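You operate a simulated robot arm through the tools that you are given. There is no shell and no other tool.

The job below is to be done with a simulated robot arm. You get a single attempt, and the scene is never put back.

Task
Move the coolant cart's feed hose to the front port and run the pump through that pot.
Fine: pump off, back pot shut and vented before unlatching the hose; latch it on the new port before restarting; spill nothing.
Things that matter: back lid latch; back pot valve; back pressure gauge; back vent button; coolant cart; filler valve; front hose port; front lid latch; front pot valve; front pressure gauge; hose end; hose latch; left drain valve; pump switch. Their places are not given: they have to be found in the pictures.

It is judged by the outcome, as a careful person would: the job done as asked, and still so three seconds after it is handed in. It fails if anything else is knocked over, pushed out of place, dropped, spilled or broken.

Robot
A 6-joint arm with a three-finger gripper, fixed in place. Base frame: the origin is at the foot of the arm, x ahead of it, y to its left, z up. Readings come in mm, rad, newtons and seconds.
Its first joint turns from -2.897 to 2.897 rad. Payload 4.89 kg.
The TCP is the grasp point between the finger pads, 30 mm short of the fingertips. In the tool frame z runs along the fingers and y along their closing line. The gripper opens to 164 mm. The gripper's body begins 125 mm behind the TCP.
Orientation is that of the tool frame in the base frame, as a unit quaternion [w, x, y, z]. With the fingers straight down and closing along the base's y, the tool's x points along the base's -x, its y along +y and its z along -z.

Tools
- The arm moves only by the tool apply_moves. Its argument "steps" is a list of rows, each a list of 7 numbers: the opening in per cent of the stroke, from 0 (shut) to 100 (fully open), then the shift along the tool's x, y, z in mm, then the turn, a rotation vector about the tool's x, y, z in rad. In form: [[jaw, dx, dy, dz, wx, wy, wz], ...]. A call has 1 to 20 rows; each row shifts and turns the commanded pose from where the row before left it, along the tool's axes as they then stand. A row lasts 0.2 s, in which the tool goes at most 50 mm and 0.15 rad; a call with a longer step from one row to the next is refused whole, and so is a gripper value outside its range. A pose out of reach is approached as far as the arm can. The call stops where the force on the tool passes 40 N (or 10 N more than at its start, if that is more) or the arm is blocked; 0.2 s more then pass. The fingers move at their own pace (about 108 mm/s each) and stop on an object; they squeeze with about 29 N. The grip force told is the motor's: it shows also when the fingers shut on nothing. Time passes only in rows, and 0.2 s behind the last, so rows that do not move let the fingers close. The reply holds the time, the measured pose of the TCP, the force on the tool along the base axes, the opening and the grip force, in the units named above and with some noise, with the torque about the TCP (base axes, N m) and any sound that the robot's microphone picked up.
- Cameras (640 x 400 px; columns grow to the right, rows downward): "scene" is fixed at [50.1, 499.3, 1454.9]; the picture's right is [-0.57, -0.82, 0.00], its down [-0.49, 0.34, -0.80] and it looks along [0.65, -0.46, -0.60] (base axes); focal length 350 px, centre (320, 200). "wrist" rides on the gripper at [76, -2, -152] in the tool frame; the picture's right is [0.02, 1.00, 0.00], its down [-0.88, 0.02, -0.47] and it looks along [-0.47, 0.01, 0.88] (tool axes); focal length 247 px, centre (320, 200).
- snapshot(camera): a new picture of that camera. It takes no simulated time.
- move_column(by): slides the trunk up (or, below 0, down) by that many mm; the arm rides with it, the base frame stays. It gives what a move gives, with no picture.
- pixel_to_xyz(camera, pixels): for up to 12 pixels [column, row] of the newest picture of that camera ("zoom" is the newest enlarged one), the place [x, y, z] in the base frame of the surface seen there, good to about 2 mm. It takes no simulated time.
- close_up(camera, box): a new picture of the part [left, top, right, bottom] of that camera's present view, enlarged. It takes no simulated time.
- close_job(): hands the job in; it is judged then, once.

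Leave the gripper open and the arm clear of the work at the hand-in unless told otherwise.

The tools are called by a JSON object that holds its "api" and its "payload". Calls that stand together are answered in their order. apply_moves: Moves the arm, as the interface text tells. Its arguments: {"type":"object","properties":{"steps":{"type":"array","items":{"type":"array","items":{"type":"number"}}}},"required":["steps"]} The other tools are called the same way: move_column (by) slides the trunk up or down; snapshot (camera) takes a picture; pixel_to_xyz (camera, pixels) gives the place of the surface under pixels of a picture; close_up (camera, box) takes an enlarged picture of a part of a camera's view; close_job () hands the job in.

At the start:

```text
clock: 0.0
ee_pos: [623.6, 98.4, 1119.3]
orientation: [-0.001, -0.001, 1.0, 0.0]
wrist_force: [-0.1, 0.4, 0.1]
torque: [-0.02, 0.0, 0.01]
gripper_width: 164.0
grasp_force: 0.1
trunk travel left (down, up): [-175.0, 215.0]
```

scene: 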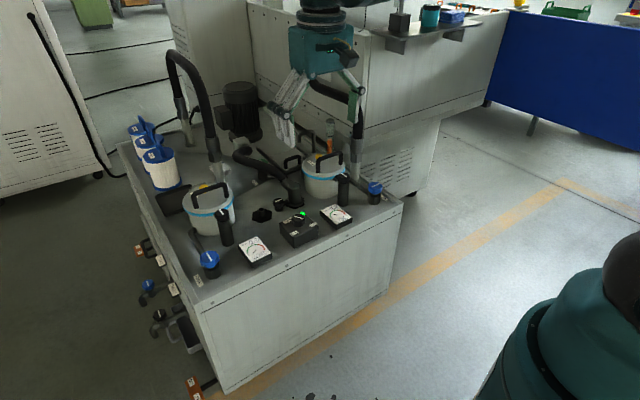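
wrist: 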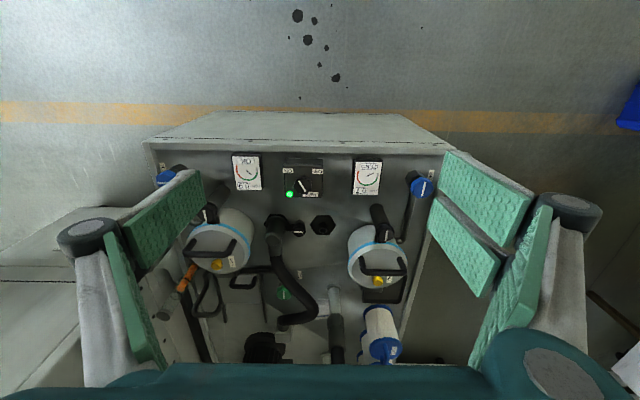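

I see a coolant cart with two filter pots, gauges, a switch with a green lamp, and a hose in the middle. I'll look closer with enlarged views of both cameras before moving.

{"api": "close_up", "payload": {"camera": "scene", "box": [120, 120, 420, 308]}}

{"api": "close_up", "payload": {"camera": "wrist", "box": [140, 130, 460, 330]}}

```text
2.13 times, centred on (270, 214) of scene
```

zoom: 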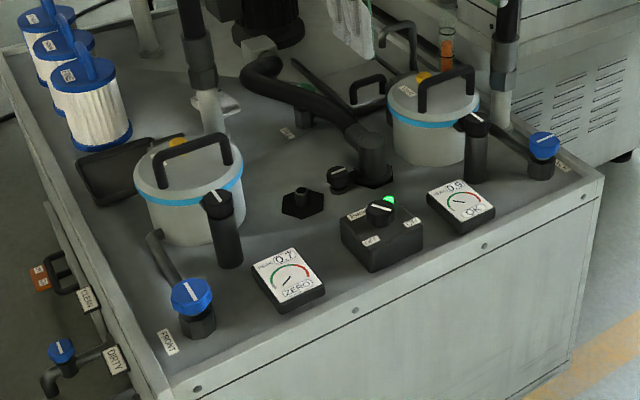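

```text
2.00 times, centred on (300, 230) of wrist
```

zoom: 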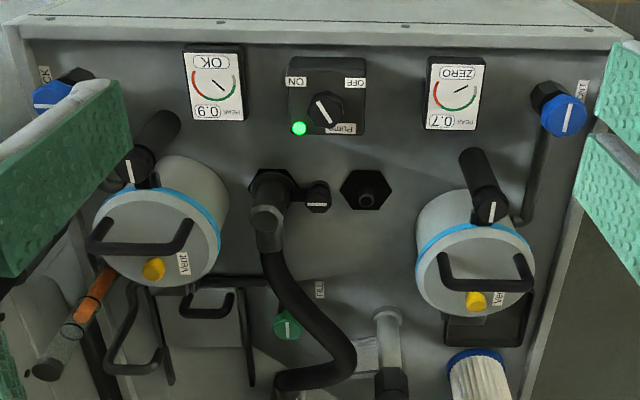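

I see the "FRONT" label by the blue valve at lower left of the zoom. I'll zoom further on gauges, switch, valves and latches to read labels.

{"api": "close_up", "payload": {"camera": "scene", "box": [235, 190, 315, 240]}}

{"api": "pixel_to_xyz", "payload": {"camera": "scene", "pixels": [[209, 258], [225, 215], [254, 250], [300, 218], [336, 215], [375, 187], [343, 178], [262, 215], [279, 203], [203, 190], [322, 160], [293, 185]]}}

{"api": "close_up", "payload": {"camera": "scene", "box": [300, 130, 396, 190]}}

{"api": "close_up", "payload": {"camera": "scene", "box": [170, 170, 282, 240]}}

{"api": "close_up", "payload": {"camera": "scene", "box": [170, 225, 282, 295]}}

{"api": "close_up", "payload": {"camera": "scene", "box": [315, 170, 395, 220]}}

{"api": "close_up", "payload": {"camera": "scene", "box": [130, 230, 242, 300]}}

```text
8.00 times, centred on (275, 215) of scene
```

zoom: 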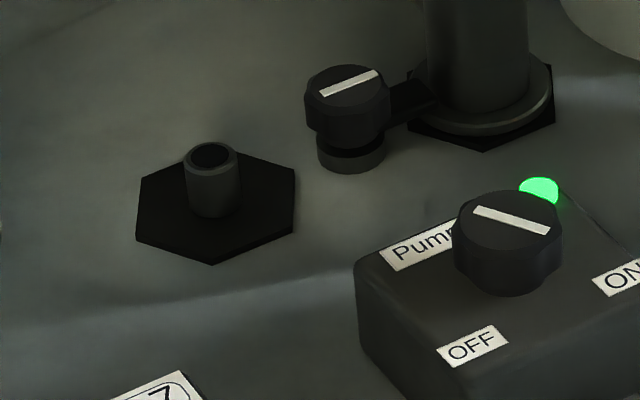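

```text
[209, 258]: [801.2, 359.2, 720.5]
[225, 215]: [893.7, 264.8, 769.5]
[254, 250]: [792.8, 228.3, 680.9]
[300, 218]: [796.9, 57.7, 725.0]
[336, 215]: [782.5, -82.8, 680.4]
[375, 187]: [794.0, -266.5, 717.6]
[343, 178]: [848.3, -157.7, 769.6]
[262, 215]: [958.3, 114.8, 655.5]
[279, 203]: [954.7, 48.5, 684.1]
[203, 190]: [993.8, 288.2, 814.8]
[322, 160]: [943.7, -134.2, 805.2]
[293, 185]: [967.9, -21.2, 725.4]
```

```text
6.67 times, centred on (348, 160) of scene
```

zoom: 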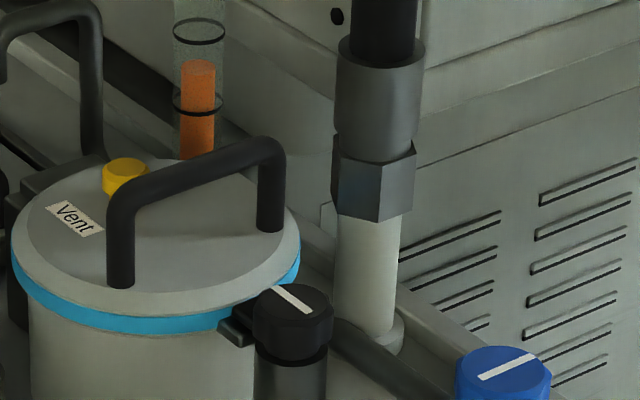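

```text
5.71 times, centred on (226, 205) of scene
```

zoom: 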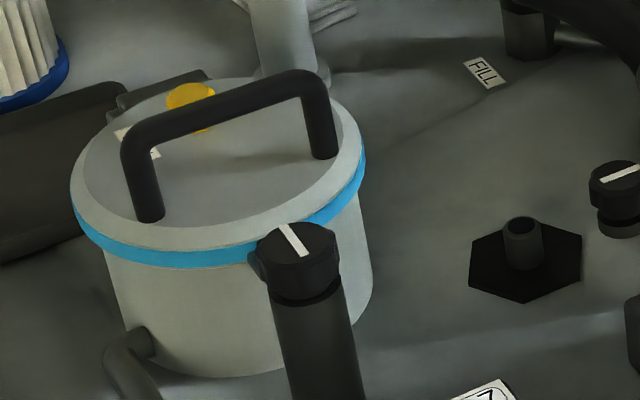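

```text
5.71 times, centred on (226, 260) of scene
```

zoom: 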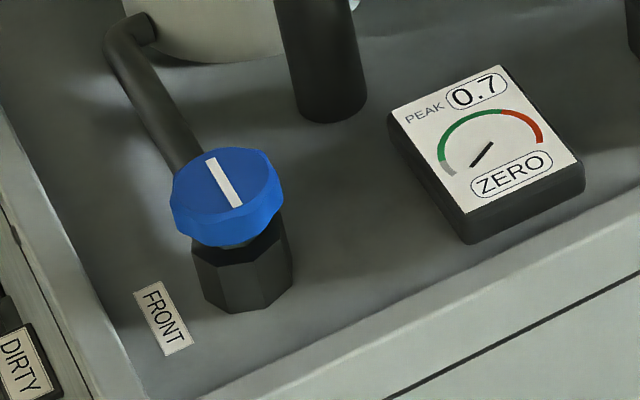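

```text
8.00 times, centred on (355, 195) of scene
```

zoom: 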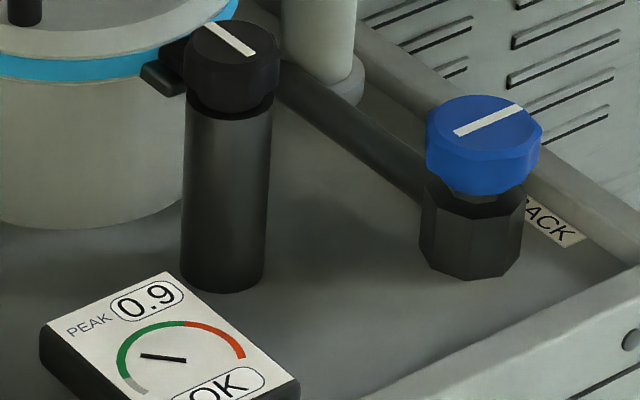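

```text
5.71 times, centred on (186, 265) of scene
```

zoom: 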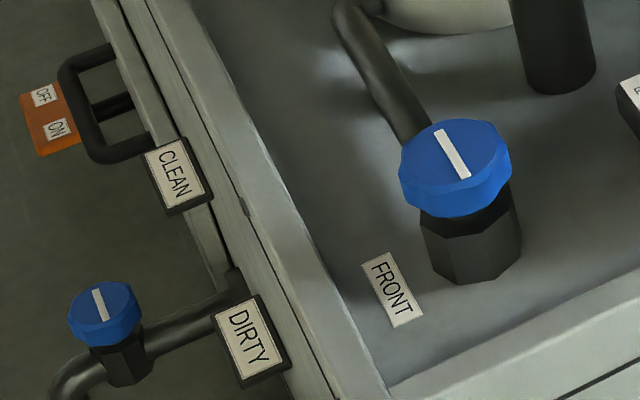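

Front valve marker lies along x, the back valve marker along y. I want to understand the drain/side valves and the filler next, and look at what the marker conventions could be.

{"api": "close_up", "payload": {"camera": "scene", "box": [110, 220, 240, 301]}}

{"api": "close_up", "payload": {"camera": "scene", "box": [110, 270, 260, 400]}}

{"api": "close_up", "payload": {"camera": "scene", "box": [210, 80, 338, 160]}}

{"api": "close_up", "payload": {"camera": "scene", "box": [225, 130, 321, 190]}}

{"api": "close_up", "payload": {"camera": "wrist", "box": [230, 190, 342, 260]}}

{"api": "close_up", "payload": {"camera": "wrist", "box": [330, 200, 442, 300]}}

{"api": "close_up", "payload": {"camera": "wrist", "box": [150, 190, 262, 290]}}

{"api": "close_up", "payload": {"camera": "wrist", "box": [220, 250, 348, 330]}}

```text
4.92 times, centred on (175, 260) of scene
```

zoom: 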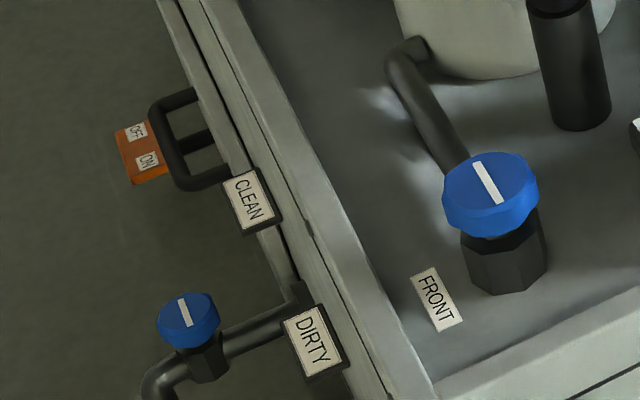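

```text
3.08 times, centred on (185, 335) of scene
```

zoom: 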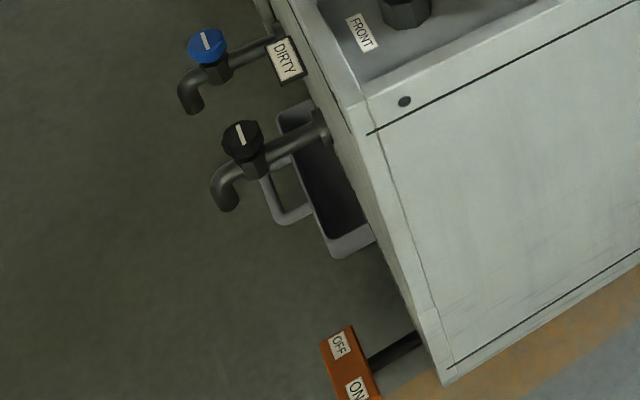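

```text
5.00 times, centred on (274, 120) of scene
```

zoom: 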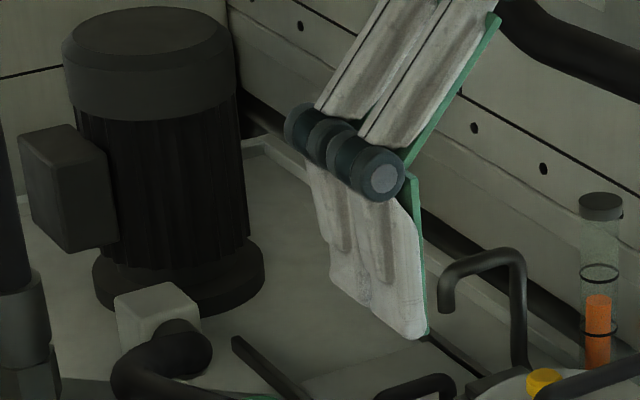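

```text
6.67 times, centred on (273, 160) of scene
```

zoom: 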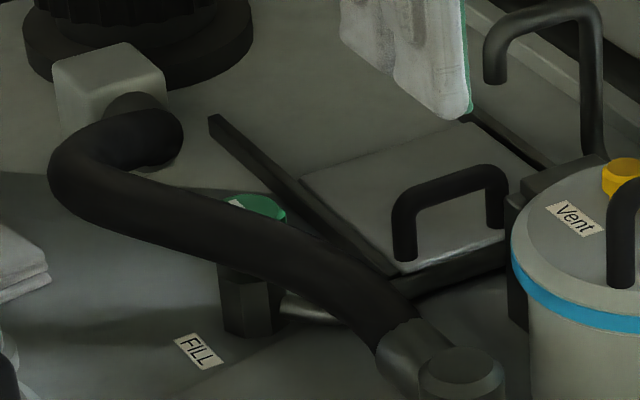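

```text
5.71 times, centred on (286, 225) of wrist
```

zoom: 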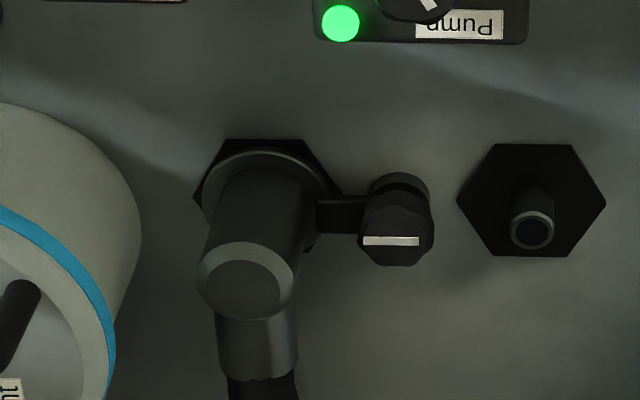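

```text
4.00 times, centred on (386, 250) of wrist
```

zoom: 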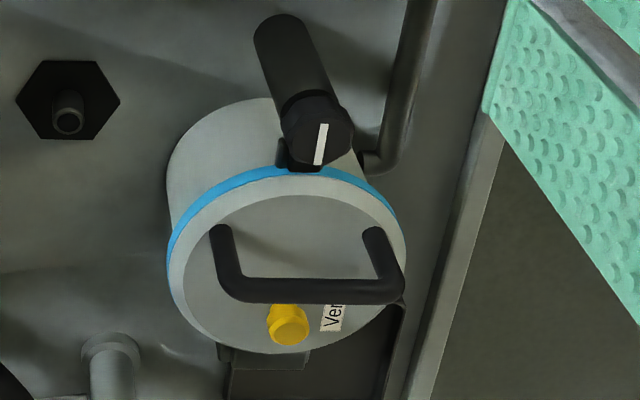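

```text
4.00 times, centred on (206, 240) of wrist
```

zoom: 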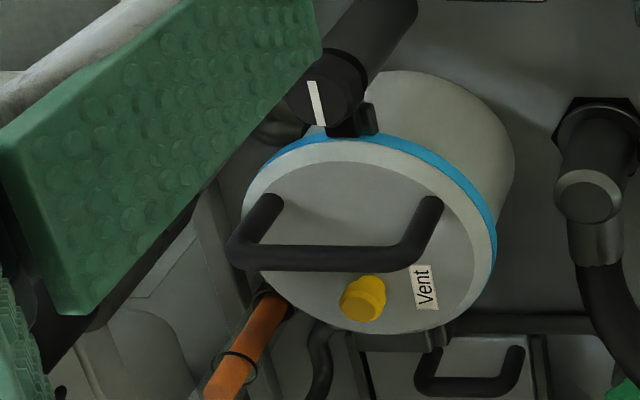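

```text
5.00 times, centred on (284, 290) of wrist
```

zoom: 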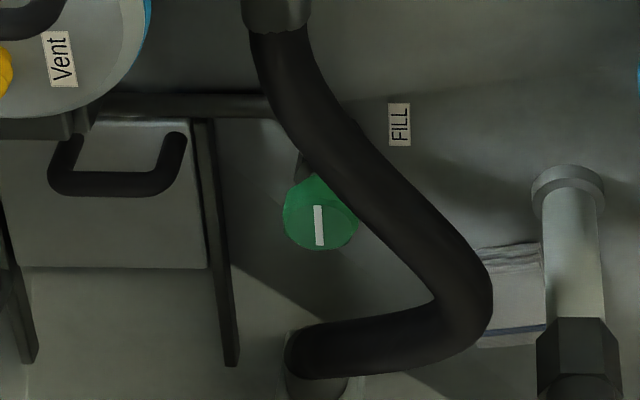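

I'll measure points from the wrist view: hose end top (273,240), latch knob (298,230), front port (324,226), pump knob (302,184), lids' vent buttons (216,264) and (378,280), lid latch knobs, valve knobs.

{"api": "pixel_to_xyz", "payload": {"camera": "wrist", "pixels": [[273, 240], [298, 231], [323, 231], [302, 184], [216, 265], [378, 280], [205, 214], [386, 234], [166, 179], [422, 187], [321, 219], [283, 295]]}}

{"api": "pixel_to_xyz", "payload": {"camera": "scene", "pixels": [[293, 177], [293, 200], [300, 217], [281, 205], [261, 210], [221, 210], [343, 176], [375, 186], [209, 257], [205, 188], [319, 157], [276, 161]]}}

```text
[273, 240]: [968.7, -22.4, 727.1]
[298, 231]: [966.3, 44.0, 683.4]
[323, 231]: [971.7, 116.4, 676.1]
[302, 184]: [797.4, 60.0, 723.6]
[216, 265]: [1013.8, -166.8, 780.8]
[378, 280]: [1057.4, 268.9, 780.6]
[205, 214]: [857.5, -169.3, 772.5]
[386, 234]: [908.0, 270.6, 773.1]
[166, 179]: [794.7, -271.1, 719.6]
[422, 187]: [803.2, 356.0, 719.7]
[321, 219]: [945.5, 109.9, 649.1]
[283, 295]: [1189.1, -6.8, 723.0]
```

```text
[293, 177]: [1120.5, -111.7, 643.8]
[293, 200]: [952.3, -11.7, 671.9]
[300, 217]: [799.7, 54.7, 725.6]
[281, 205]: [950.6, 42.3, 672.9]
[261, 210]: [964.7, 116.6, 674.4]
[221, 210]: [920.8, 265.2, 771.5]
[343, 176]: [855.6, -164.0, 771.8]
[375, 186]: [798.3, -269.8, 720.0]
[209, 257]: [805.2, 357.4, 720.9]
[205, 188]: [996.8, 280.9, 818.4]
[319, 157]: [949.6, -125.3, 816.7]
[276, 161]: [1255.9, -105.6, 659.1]
```

I want to know where the tall standing hoses are (obstacles for the arm): scene pixels (215,160), (207,100), (190,57), (172,60), (357,150), (357,105), (325,85), and others.

{"api": "pixel_to_xyz", "payload": {"camera": "scene", "pixels": [[216, 170], [208, 110], [190, 57], [172, 60], [183, 110], [357, 165], [357, 110], [325, 88], [310, 70], [330, 130], [240, 95], [160, 160]]}}

{"api": "pixel_to_xyz", "payload": {"camera": "scene", "pixels": [[240, 155], [262, 172], [280, 172], [295, 190], [310, 230], [285, 240], [152, 285], [157, 313], [196, 385], [148, 245], [270, 213], [253, 213]]}}

```text
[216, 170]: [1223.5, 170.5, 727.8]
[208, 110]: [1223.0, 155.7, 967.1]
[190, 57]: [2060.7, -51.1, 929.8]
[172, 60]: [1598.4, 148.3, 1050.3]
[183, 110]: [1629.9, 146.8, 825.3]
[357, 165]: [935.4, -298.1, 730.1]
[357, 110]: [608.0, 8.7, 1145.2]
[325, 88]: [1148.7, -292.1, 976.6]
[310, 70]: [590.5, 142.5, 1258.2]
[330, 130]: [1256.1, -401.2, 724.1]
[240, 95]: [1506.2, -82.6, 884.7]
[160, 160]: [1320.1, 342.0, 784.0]
```

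```text
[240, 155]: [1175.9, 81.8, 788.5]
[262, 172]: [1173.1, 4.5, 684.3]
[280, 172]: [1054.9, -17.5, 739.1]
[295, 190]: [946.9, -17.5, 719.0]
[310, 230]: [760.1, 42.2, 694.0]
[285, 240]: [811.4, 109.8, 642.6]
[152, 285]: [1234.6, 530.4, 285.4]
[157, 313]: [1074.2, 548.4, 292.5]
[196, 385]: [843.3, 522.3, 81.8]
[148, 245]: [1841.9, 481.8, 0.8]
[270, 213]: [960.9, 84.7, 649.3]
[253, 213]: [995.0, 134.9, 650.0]
```

No obstacles between here and the deck front. I'll bring the wrist camera closer over the switch/port region: move to about (700, 50, 900), gripper staying open, tool down.

{"api": "apply_moves", "payload": {"steps": [[100, -15, -10, 44, 0, 0, 0], [100, -15, -10, 44, 0, 0, 0], [100, -15, -10, 44, 0, 0, 0], [100, -15, -10, 44, 0, 0, 0], [100, -16, -8, 43, 0, 0, 0], [100, 0, 0, 0, 0, 0, 0]]}}

{"api": "snapshot", "payload": {"camera": "wrist"}}

```text
clock: 1.4
ee_pos: [700.3, 50.0, 900.9]
orientation: [0.0, 0.0, 1.0, -0.001]
wrist_force: [0.1, 0.4, -0.3]
torque: [0.0, 0.1, 0.04]
gripper_width: 164.0
grasp_force: 0.1
trunk travel left (down, up): [-175.0, 215.0]
```

```text
taken
```

wrist: 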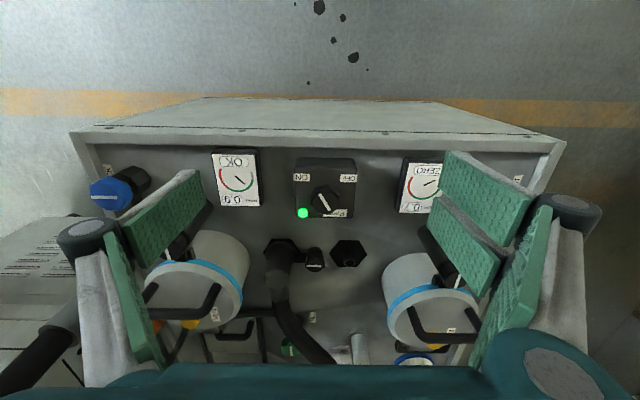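

I see the switch box near (323,188) and both gauges. I'll zoom for reading.

{"api": "close_up", "payload": {"camera": "wrist", "box": [200, 140, 456, 300]}}

{"api": "close_up", "payload": {"camera": "wrist", "box": [280, 150, 376, 210]}}

{"api": "close_up", "payload": {"camera": "wrist", "box": [70, 140, 198, 220]}}

{"api": "close_up", "payload": {"camera": "wrist", "box": [250, 220, 378, 300]}}

```text
2.50 times, centred on (328, 220) of wrist
```

zoom: 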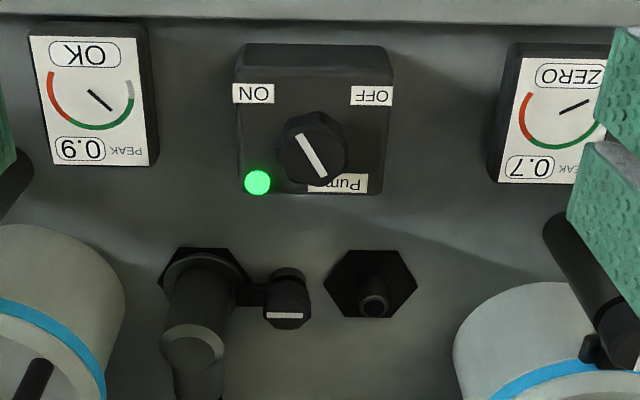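

```text
6.67 times, centred on (328, 180) of wrist
```

zoom: 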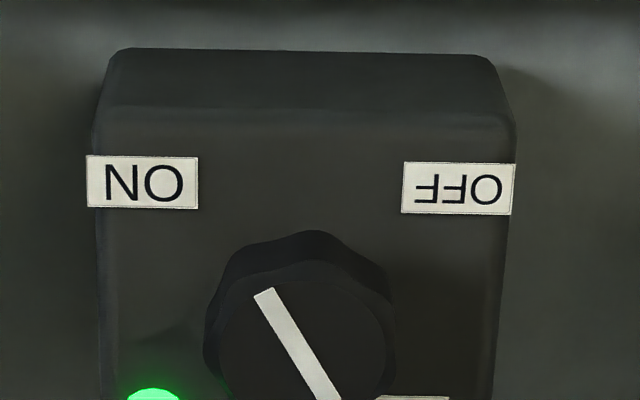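

```text
5.00 times, centred on (134, 180) of wrist
```

zoom: 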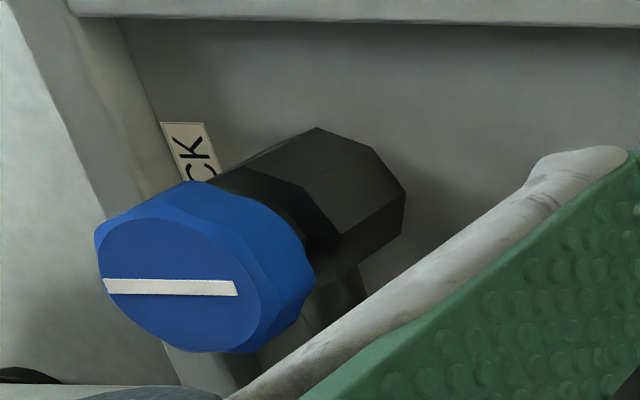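

```text
5.00 times, centred on (314, 260) of wrist
```

zoom: 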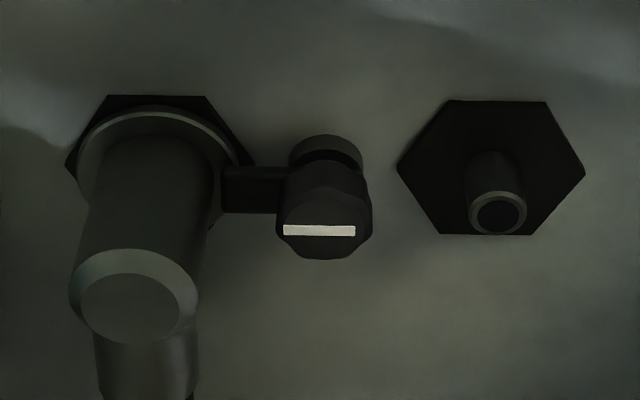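

The pump pointer is toward ON (lamp green). I'll measure the knob's top face and box edges to grip it precisely.

{"api": "pixel_to_xyz", "payload": {"camera": "wrist", "pixels": [[326, 203], [319, 194], [331, 211], [314, 203], [338, 203], [326, 192], [326, 213], [303, 213], [301, 177], [349, 177], [315, 200], [340, 210]]}}

{"api": "close_up", "payload": {"camera": "wrist", "box": [290, 170, 370, 220]}}

```text
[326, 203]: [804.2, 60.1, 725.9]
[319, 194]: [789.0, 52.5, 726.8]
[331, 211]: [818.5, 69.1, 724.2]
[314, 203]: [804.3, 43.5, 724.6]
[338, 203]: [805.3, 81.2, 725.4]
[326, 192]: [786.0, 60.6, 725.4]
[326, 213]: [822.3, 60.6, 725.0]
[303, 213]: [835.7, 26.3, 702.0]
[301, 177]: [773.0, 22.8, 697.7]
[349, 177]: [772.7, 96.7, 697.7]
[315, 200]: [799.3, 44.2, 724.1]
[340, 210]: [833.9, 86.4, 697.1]
```

```text
8.00 times, centred on (330, 195) of wrist
```

zoom: 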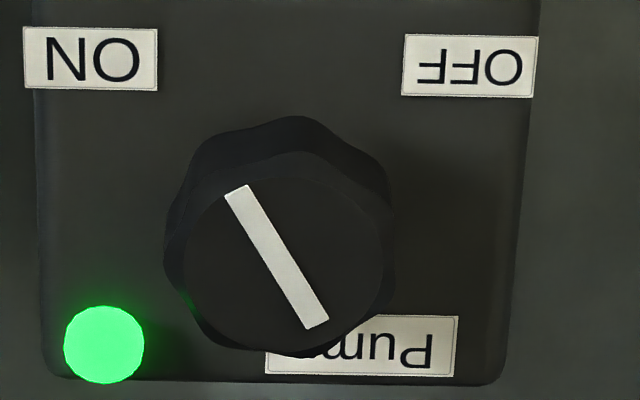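

Knob centre ≈ (803, 60.5), top z 725, box top z 697; pointer at -30° toward ON, OFF 60° away (clockwise from above = + about tool z). I'll go over the knob with the jaws at ~45 % and descend to TCP z ≈ 733.

{"api": "apply_moves", "payload": {"steps": [[45, -25.7, 2.6, 27.5, 0, 0, 0], [45, -25.7, 2.6, 27.5, 0, 0, 0], [45, -25.7, 2.6, 27.5, 0, 0, 0], [45, -25.6, 2.6, 27.5, 0, 0, 0], [45, 0, 0, 20, 0, 0, 0], [45, 0, 0, 20, 0, 0, 0], [45, 0, 0, 18, 0, 0, 0], [45, 0, 0, 0, 0, 0, 0]]}}

{"api": "snapshot", "payload": {"camera": "wrist"}}

{"api": "close_up", "payload": {"camera": "scene", "box": [235, 160, 363, 240]}}

```text
clock: 3.2
ee_pos: [802.1, 60.6, 733.9]
orientation: [0.001, 0.0, 1.0, 0.0]
wrist_force: [0.6, -0.3, 0.9]
torque: [0.0, -0.05, 0.01]
gripper_width: 73.9
grasp_force: 0.1
trunk travel left (down, up): [-175.0, 215.0]
```

```text
taken
```

wrist: 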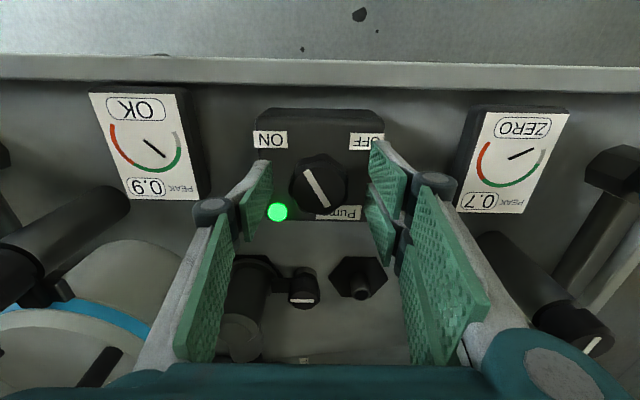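

```text
5.00 times, centred on (299, 200) of scene
```

zoom: 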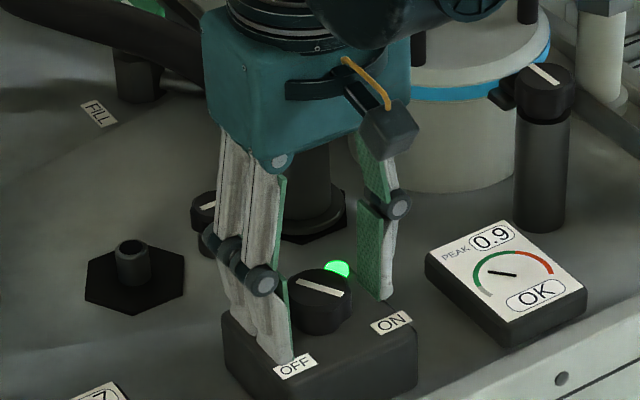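

The knob is centred between the fingers. Close on it, then turn +1.05 rad about tool z (clockwise from above, toward OFF).

{"api": "apply_moves", "payload": {"steps": [[0, 0, 0, 0, 0, 0, 0], [0, 0, 0, 0, 0, 0, 0], [0, 0, 0, 0, 0, 0, 0], [0, 0, 0, 0, 0, 0, 0.13], [0, 0, 0, 0, 0, 0, 0.13], [0, 0, 0, 0, 0, 0, 0.13], [0, 0, 0, 0, 0, 0, 0.13], [0, 0, 0, 0, 0, 0, 0.13], [0, 0, 0, 0, 0, 0, 0.13], [0, 0, 0, 0, 0, 0, 0.13], [0, 0, 0, 0, 0, 0, 0.13], [0, 0, 0, 0, 0, 0, 0]]}}

{"api": "snapshot", "payload": {"camera": "wrist"}}

{"api": "close_up", "payload": {"camera": "scene", "box": [235, 160, 363, 240]}}

```text
clock: 5.6
ee_pos: [802.1, 62.7, 733.9]
orientation: [0.001, 0.474, 0.88, 0.002]
wrist_force: [2.5, 5.8, 0.3]
torque: [0.33, -0.29, -0.01]
gripper_width: 43.1
grasp_force: 45.0
trunk travel left (down, up): [-175.0, 215.0]
stopped in row 11: the force on the tool passed its limit at 42 N (the readings are from after the stop); the commanded pose is now the measured one
```

```text
taken
```

wrist: 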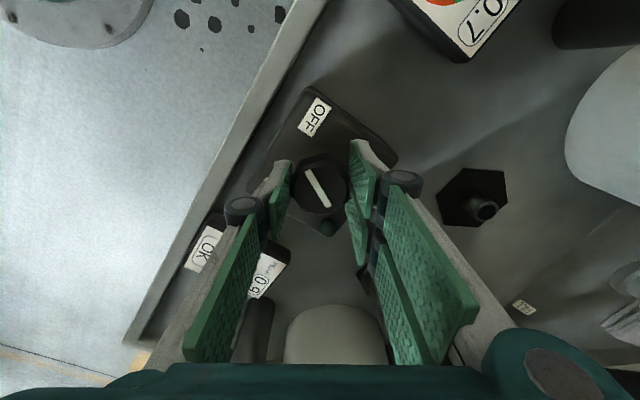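

```text
5.00 times, centred on (299, 200) of scene
```

zoom: 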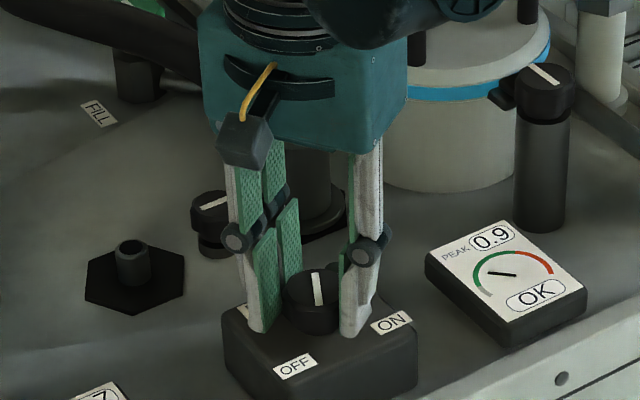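

The lamp is dark and the pointer points to OFF. Now release the knob, rise, and look at the gauges.

{"api": "apply_moves", "payload": {"steps": [[45, 0, 0, 0, 0, 0, 0], [45, 0, 0, 0, 0, 0, 0], [45, 0, 0, -40, 0, 0, 0], [45, 0, 0, -40, 0, 0, 0], [45, 0, 0, -40, 0, 0, -0.15], [45, 0, 0, -40, 0, 0, -0.15], [45, 0, 0, 0, 0, 0, -0.15], [45, 0, 0, 0, 0, 0, -0.15], [45, 0, 0, 0, 0, 0, -0.15], [45, 0, 0, 0, 0, 0, -0.15], [45, 0, 0, 0, 0, 0, -0.087], [45, 0, 0, 0, 0, 0, 0]]}}

{"api": "close_up", "payload": {"camera": "scene", "box": [235, 180, 395, 280]}}

{"api": "snapshot", "payload": {"camera": "wrist"}}

{"api": "close_up", "payload": {"camera": "scene", "box": [305, 190, 369, 230]}}

```text
clock: 8.2
ee_pos: [802.7, 61.2, 894.6]
orientation: [0.001, 0.001, 1.0, 0.001]
wrist_force: [-0.6, -0.5, 0.3]
torque: [0.02, 0.04, 0.05]
gripper_width: 73.9
grasp_force: 0.1
trunk travel left (down, up): [-175.0, 215.0]
```

```text
4.00 times, centred on (315, 230) of scene
```

zoom: 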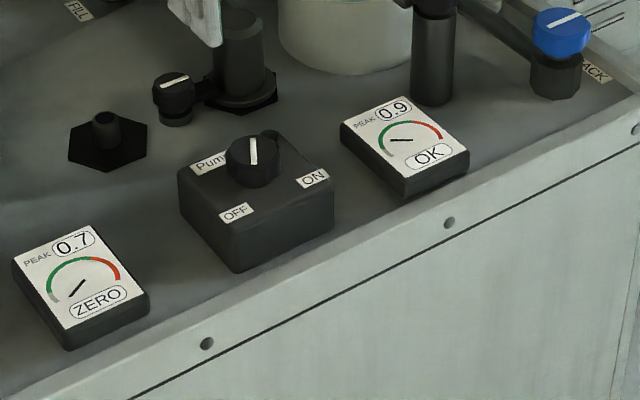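

```text
taken
```

wrist: 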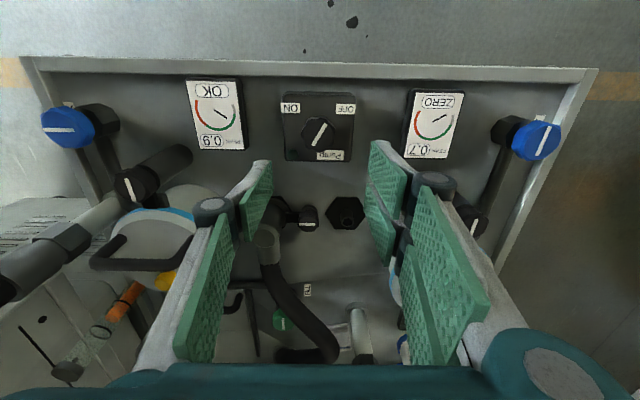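

```text
10.00 times, centred on (337, 210) of scene
```

zoom: 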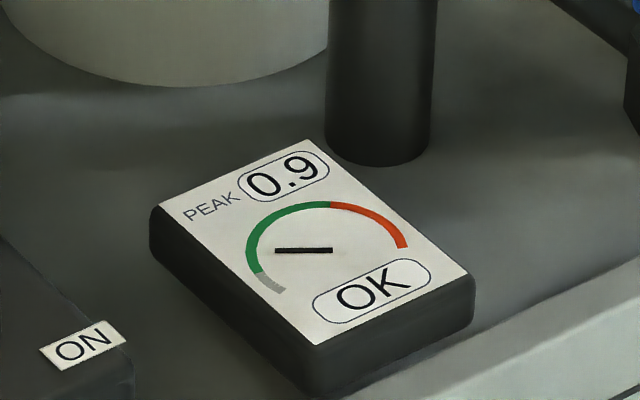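

The back gauge still shows OK (pressure held). Next I examine both pot valves more closely from here.

{"api": "close_up", "payload": {"camera": "wrist", "box": [20, 80, 148, 160]}}

{"api": "close_up", "payload": {"camera": "wrist", "box": [470, 90, 598, 170]}}

{"api": "close_up", "payload": {"camera": "wrist", "box": [90, 140, 250, 240]}}

{"api": "pixel_to_xyz", "payload": {"camera": "wrist", "pixels": [[63, 129], [47, 129], [75, 130], [63, 118], [63, 142], [110, 125], [95, 160], [166, 281], [135, 185], [540, 140], [546, 128], [534, 152]]}}

```text
5.00 times, centred on (84, 120) of wrist
```

zoom: 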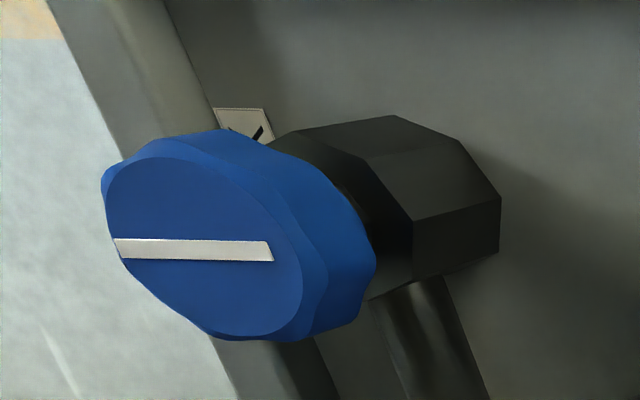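

```text
5.00 times, centred on (534, 130) of wrist
```

zoom: 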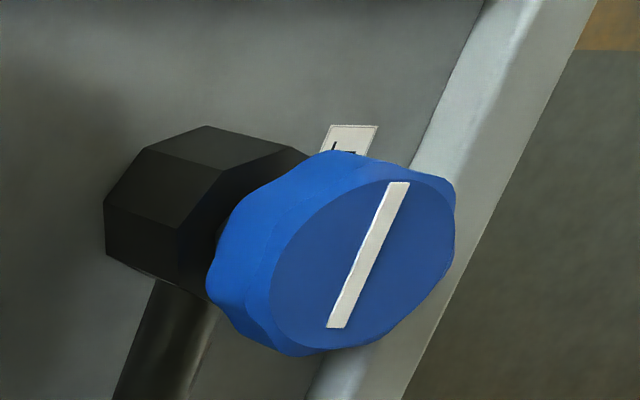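

```text
4.00 times, centred on (170, 190) of wrist
```

zoom: 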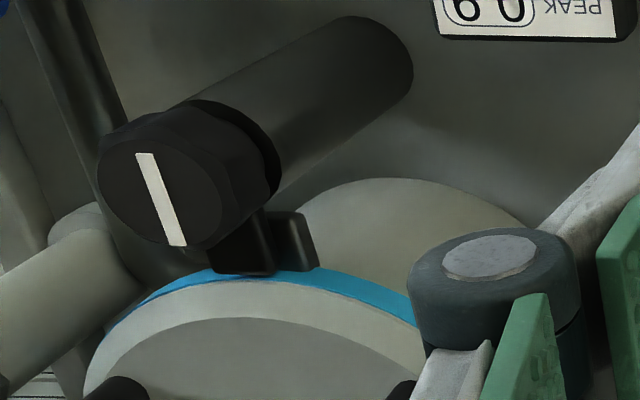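

```text
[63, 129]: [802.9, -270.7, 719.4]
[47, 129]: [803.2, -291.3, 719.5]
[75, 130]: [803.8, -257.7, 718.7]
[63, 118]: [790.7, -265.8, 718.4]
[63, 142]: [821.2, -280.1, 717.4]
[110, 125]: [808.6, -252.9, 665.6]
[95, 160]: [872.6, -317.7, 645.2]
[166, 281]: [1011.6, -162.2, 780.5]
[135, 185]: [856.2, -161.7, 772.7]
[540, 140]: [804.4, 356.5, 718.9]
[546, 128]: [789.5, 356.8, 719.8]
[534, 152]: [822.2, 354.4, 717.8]
```

Both pot valves have pointer ends at the rim: back points to −y, front to −x; drains and filler point along x. Since the pump was feeding through the back pot, the back valve's −y must be open and x-aligned shut (also clockwise = shut, consistent with the switch). I'll go above the back valve at (803, −271) and look before gripping.

{"api": "apply_moves", "payload": {"steps": [[45, 0, -47.4, 0, 0, 0, 0], [45, 0, -47.4, 0, 0, 0, 0], [45, 0, -47.4, 0, 0, 0, 0], [45, 0, -47.4, 0, 0, 0, 0], [45, 0, -47.4, 0, 0, 0, 0], [45, 0, -47.4, 0, 0, 0, 0], [45, 0, -47.4, 0, 0, 0, 0], [45, 0, 0, 40, 0, 0, 0], [45, 0, 0, 40, 0, 0, 0], [45, 0, 0, 0, 0, 0, 0]]}}

{"api": "snapshot", "payload": {"camera": "wrist"}}

{"api": "snapshot", "payload": {"camera": "scene"}}

```text
clock: 10.4
ee_pos: [801.1, -269.5, 813.4]
orientation: [0.001, 0.002, 1.0, 0.001]
wrist_force: [0.0, 0.0, 0.2]
torque: [0.06, 0.01, -0.02]
gripper_width: 73.8
grasp_force: 0.0
trunk travel left (down, up): [-175.0, 215.0]
```

```text
taken
```

wrist: 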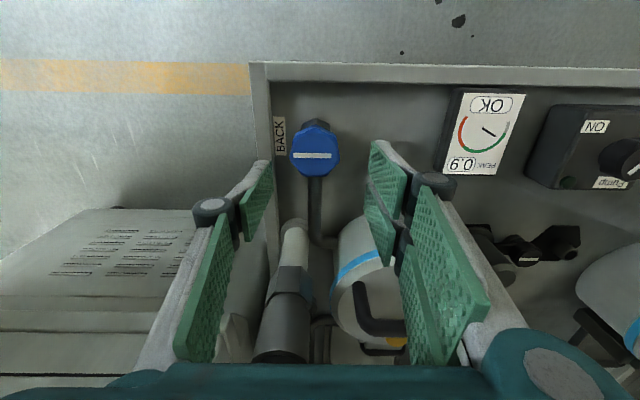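

```text
taken
```

scene: 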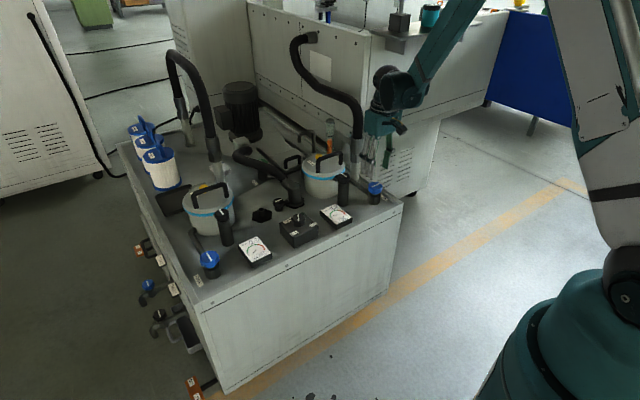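

The back valve is right below at (315,155) with its pipe leaving along x. I'll measure the knob face and zoom.

{"api": "pixel_to_xyz", "payload": {"camera": "wrist", "pixels": [[316, 155], [296, 155], [335, 155], [316, 148], [316, 172], [316, 140], [316, 125], [318, 190], [297, 240], [295, 290]]}}

{"api": "close_up", "payload": {"camera": "wrist", "box": [268, 110, 364, 170]}}

{"api": "close_up", "payload": {"camera": "wrist", "box": [250, 110, 410, 360]}}

```text
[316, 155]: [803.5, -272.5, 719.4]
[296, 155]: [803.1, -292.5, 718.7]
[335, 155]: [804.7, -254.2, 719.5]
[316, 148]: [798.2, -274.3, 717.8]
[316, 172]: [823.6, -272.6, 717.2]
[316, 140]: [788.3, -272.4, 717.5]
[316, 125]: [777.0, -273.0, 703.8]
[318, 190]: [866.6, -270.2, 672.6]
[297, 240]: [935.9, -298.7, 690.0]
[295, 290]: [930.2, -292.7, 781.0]
```

```text
6.67 times, centred on (316, 140) of wrist
```

zoom: 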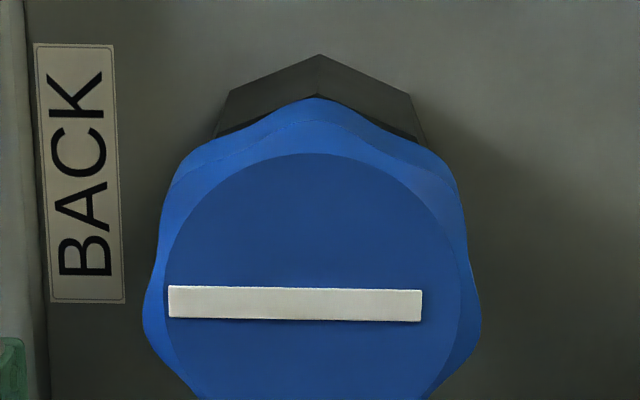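

```text
1.60 times, centred on (330, 235) of wrist
```

zoom: 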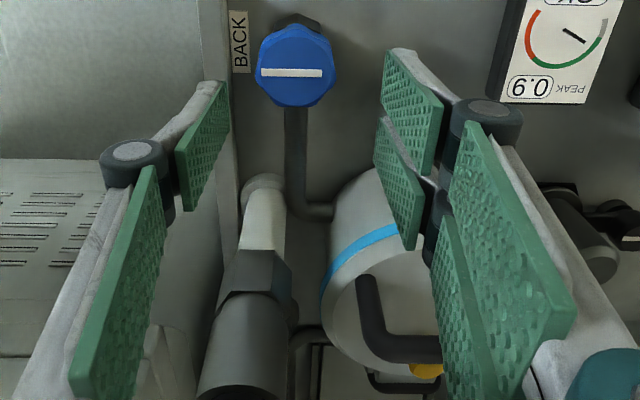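

Knob centre ≈ (804, −273), top 719. Before turning, I check whether the back gauge is drifting (pump has been off ~5 s).

{"api": "close_up", "payload": {"camera": "scene", "box": [305, 190, 369, 230]}}

{"api": "close_up", "payload": {"camera": "wrist", "box": [436, 80, 532, 180]}}

{"api": "close_up", "payload": {"camera": "scene", "box": [340, 165, 404, 205]}}

```text
10.00 times, centred on (337, 210) of scene
```

zoom: 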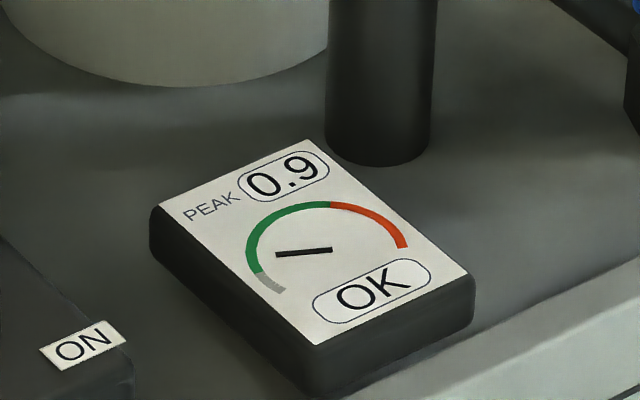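

```text
4.00 times, centred on (484, 130) of wrist
```

zoom: 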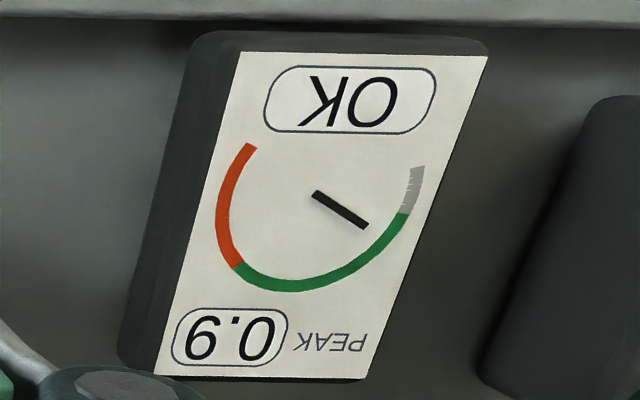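

```text
10.00 times, centred on (372, 185) of scene
```

zoom: 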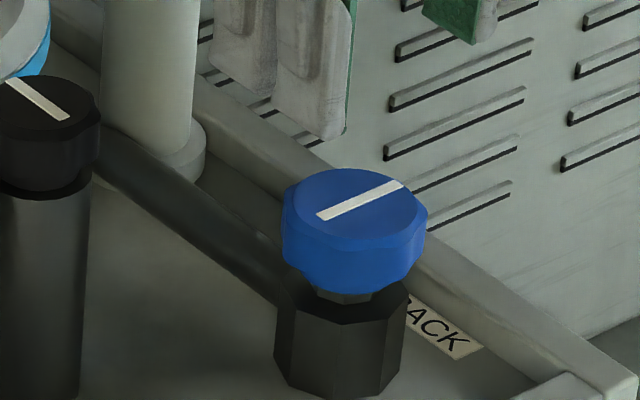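

The needle drops only slowly. I'll align to (804, −273), pre-rotate −45°, descend to z ≈ 729, grip and turn +90° (clockwise from above) so the pointer goes from −y to −x.

{"api": "apply_moves", "payload": {"steps": [[45, -2.9, -3.5, 0, 0, 0, 0], [45, 0, 0, 0, 0, 0, -0.14], [45, 0, 0, 0, 0, 0, -0.14], [45, 0, 0, 0, 0, 0, -0.14], [45, 0, 0, 0, 0, 0, -0.14], [45, 0, 0, 0, 0, 0, -0.14], [45, 0, 0, 28, 0, 0, -0.085], [45, 0, 0, 28, 0, 0, 0], [45, 0, 0, 28, 0, 0, 0], [45, 0, 0, 0, 0, 0, 0]]}}

{"api": "snapshot", "payload": {"camera": "wrist"}}

{"api": "close_up", "payload": {"camera": "scene", "box": [320, 110, 416, 210]}}

```text
clock: 12.6
ee_pos: [805.3, -273.7, 730.9]
orientation: [0.001, -0.381, 0.925, 0.0]
wrist_force: [0.2, 0.5, -0.5]
torque: [0.04, 0.01, -0.04]
gripper_width: 73.6
grasp_force: 0.1
trunk travel left (down, up): [-175.0, 215.0]
```

```text
taken
```

wrist: 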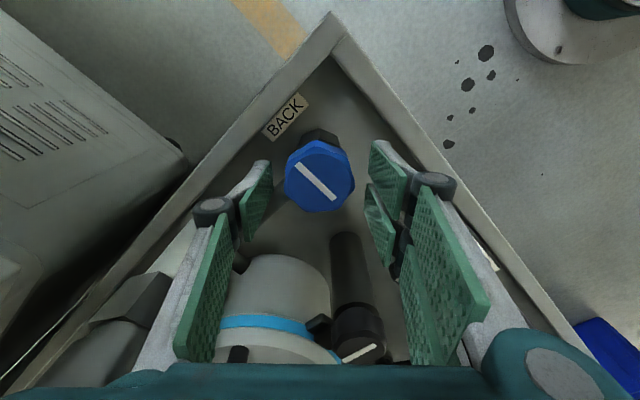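

```text
4.00 times, centred on (368, 160) of scene
```

zoom: 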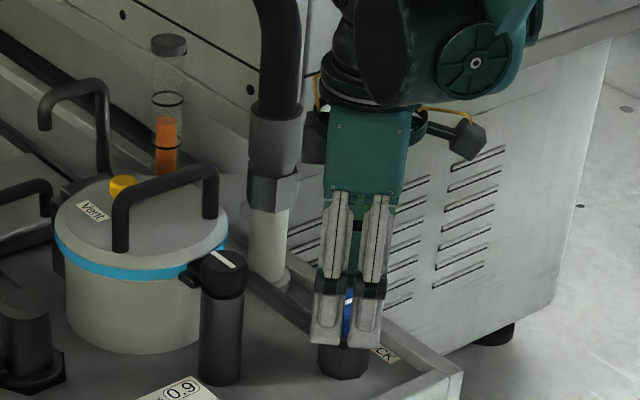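

Knob centred between the fingers at (320,176). Close and turn by +1.57 rad.

{"api": "apply_moves", "payload": {"steps": [[0, 0, 0, 0, 0, 0, 0], [0, 0, 0, 0, 0, 0, 0], [0, 0, 0, 0, 0, 0, 0], [0, 0, 0, 0, 0, 0, 0.13], [0, 0, 0, 0, 0, 0, 0.13], [0, 0, 0, 0, 0, 0, 0.13], [0, 0, 0, 0, 0, 0, 0.13], [0, 0, 0, 0, 0, 0, 0.13], [0, 0, 0, 0, 0, 0, 0.13], [0, 0, 0, 0, 0, 0, 0.13], [0, 0, 0, 0, 0, 0, 0.13], [0, 0, 0, 0, 0, 0, 0.13], [0, 0, 0, 0, 0, 0, 0.13], [0, 0, 0, 0, 0, 0, 0.13], [0, 0, 0, 0, 0, 0, 0.13], [0, 0, 0, 0, 0, 0, 0.03], [0, 0, 0, 0, 0, 0, 0]]}}

{"api": "snapshot", "payload": {"camera": "wrist"}}

{"api": "close_up", "payload": {"camera": "scene", "box": [305, 170, 401, 230]}}

```text
clock: 13.9
ee_pos: [806.2, -275.3, 730.8]
orientation: [0.002, -0.245, 0.97, 0.0]
wrist_force: [0.1, -2.9, 8.1]
torque: [-0.17, 0.06, 0.0]
gripper_width: 51.0
grasp_force: 44.7
trunk travel left (down, up): [-175.0, 215.0]
stopped in row 6: the force on the tool passed its limit at 42 N (the readings are from after the stop); the commanded pose is now the measured one
```

```text
taken
```

wrist: 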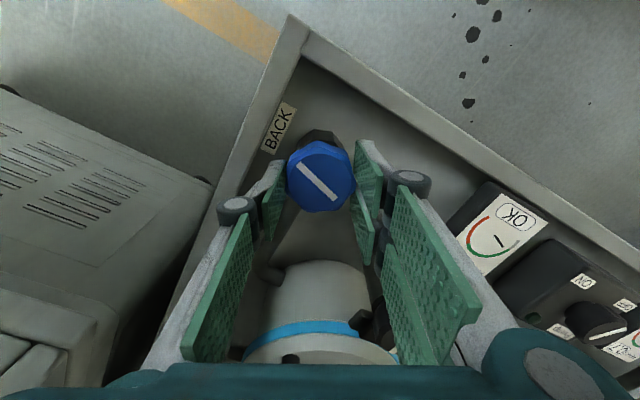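

```text
6.67 times, centred on (353, 200) of scene
```

zoom: 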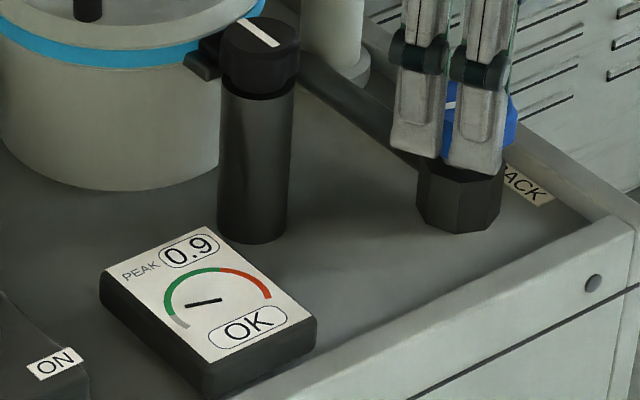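

The knob turned with the gripper (marker stays fixed in the image while the tool rotated 17°); the stop was a sideways load from slight off-centre grip, now relaxed to 8 N. I'll continue turning.

{"api": "apply_moves", "payload": {"steps": [[0, 0, 0, 0, 0, 0, 0], [0, 0, 0, 0, 0, 0, 0.1], [0, 0, 0, 0, 0, 0, 0.1], [0, 0, 0, 0, 0, 0, 0.1], [0, 0, 0, 0, 0, 0, 0.1], [0, 0, 0, 0, 0, 0, 0.1], [0, 0, 0, 0, 0, 0, 0.1], [0, 0, 0, 0, 0, 0, 0.1], [0, 0, 0, 0, 0, 0, 0.1], [0, 0, 0, 0, 0, 0, 0.1], [0, 0, 0, 0, 0, 0, 0.1], [0, 0, 0, 0, 0, 0, 0.1], [0, 0, 0, 0, 0, 0, 0.1], [0, 0, 0, 0, 0, 0, 0]]}}

{"api": "snapshot", "payload": {"camera": "wrist"}}

{"api": "close_up", "payload": {"camera": "scene", "box": [305, 170, 401, 230]}}

```text
clock: 15.7
ee_pos: [807.5, -275.1, 730.5]
orientation: [0.003, 0.092, 0.996, 0.0]
wrist_force: [-0.7, -4.8, 6.6]
torque: [-0.44, 0.12, 0.03]
gripper_width: 51.1
grasp_force: 44.4
trunk travel left (down, up): [-175.0, 215.0]
stopped in row 8: the force on the tool passed its limit at 41 N (the readings are from after the stop); the commanded pose is now the measured one
```

```text
taken
```

wrist: 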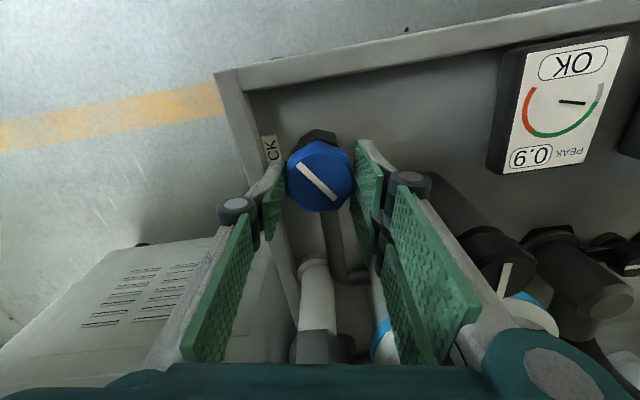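

```text
6.67 times, centred on (353, 200) of scene
```

zoom: 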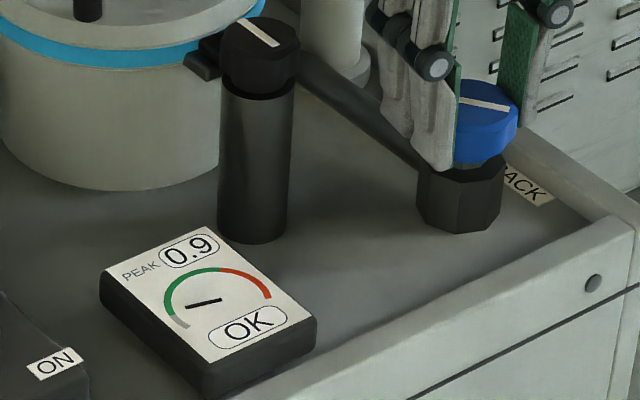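

Knob has turned ~55° so far. Continue the remaining ~35°.

{"api": "apply_moves", "payload": {"steps": [[0, 0, 0, 0, 0, 0, 0], [0, 0, 0, 0, 0, 0, 0.1], [0, 0, 0, 0, 0, 0, 0.1], [0, 0, 0, 0, 0, 0, 0.1], [0, 0, 0, 0, 0, 0, 0.1], [0, 0, 0, 0, 0, 0, 0.1], [0, 0, 0, 0, 0, 0, 0.1], [0, 0, 0, 0, 0, 0, 0.03], [0, 0, 0, 0, 0, 0, 0]]}}

{"api": "snapshot", "payload": {"camera": "wrist"}}

{"api": "close_up", "payload": {"camera": "scene", "box": [305, 170, 401, 230]}}

```text
clock: 17.7
ee_pos: [805.4, -277.5, 730.4]
orientation: [0.001, 0.395, 0.919, 0.001]
wrist_force: [-10.9, -23.2, -0.9]
torque: [-0.74, 0.4, 0.92]
gripper_width: 50.7
grasp_force: 44.5
trunk travel left (down, up): [-175.0, 215.0]
```

```text
taken
```

wrist: 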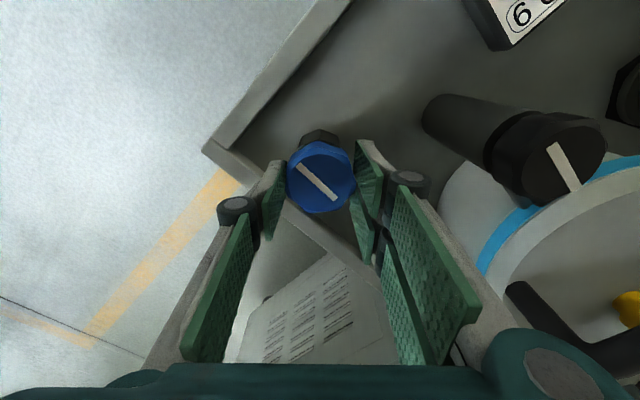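

```text
6.67 times, centred on (353, 200) of scene
```

zoom: 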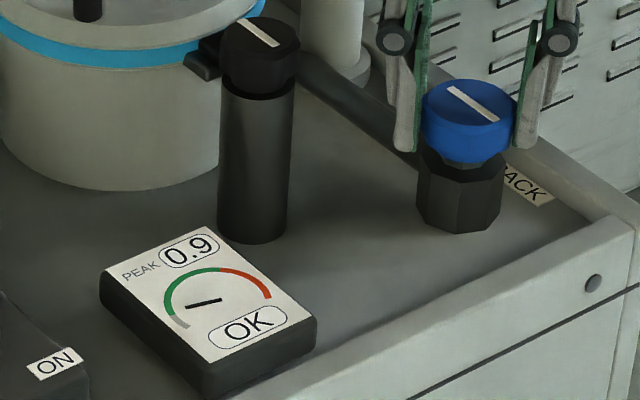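

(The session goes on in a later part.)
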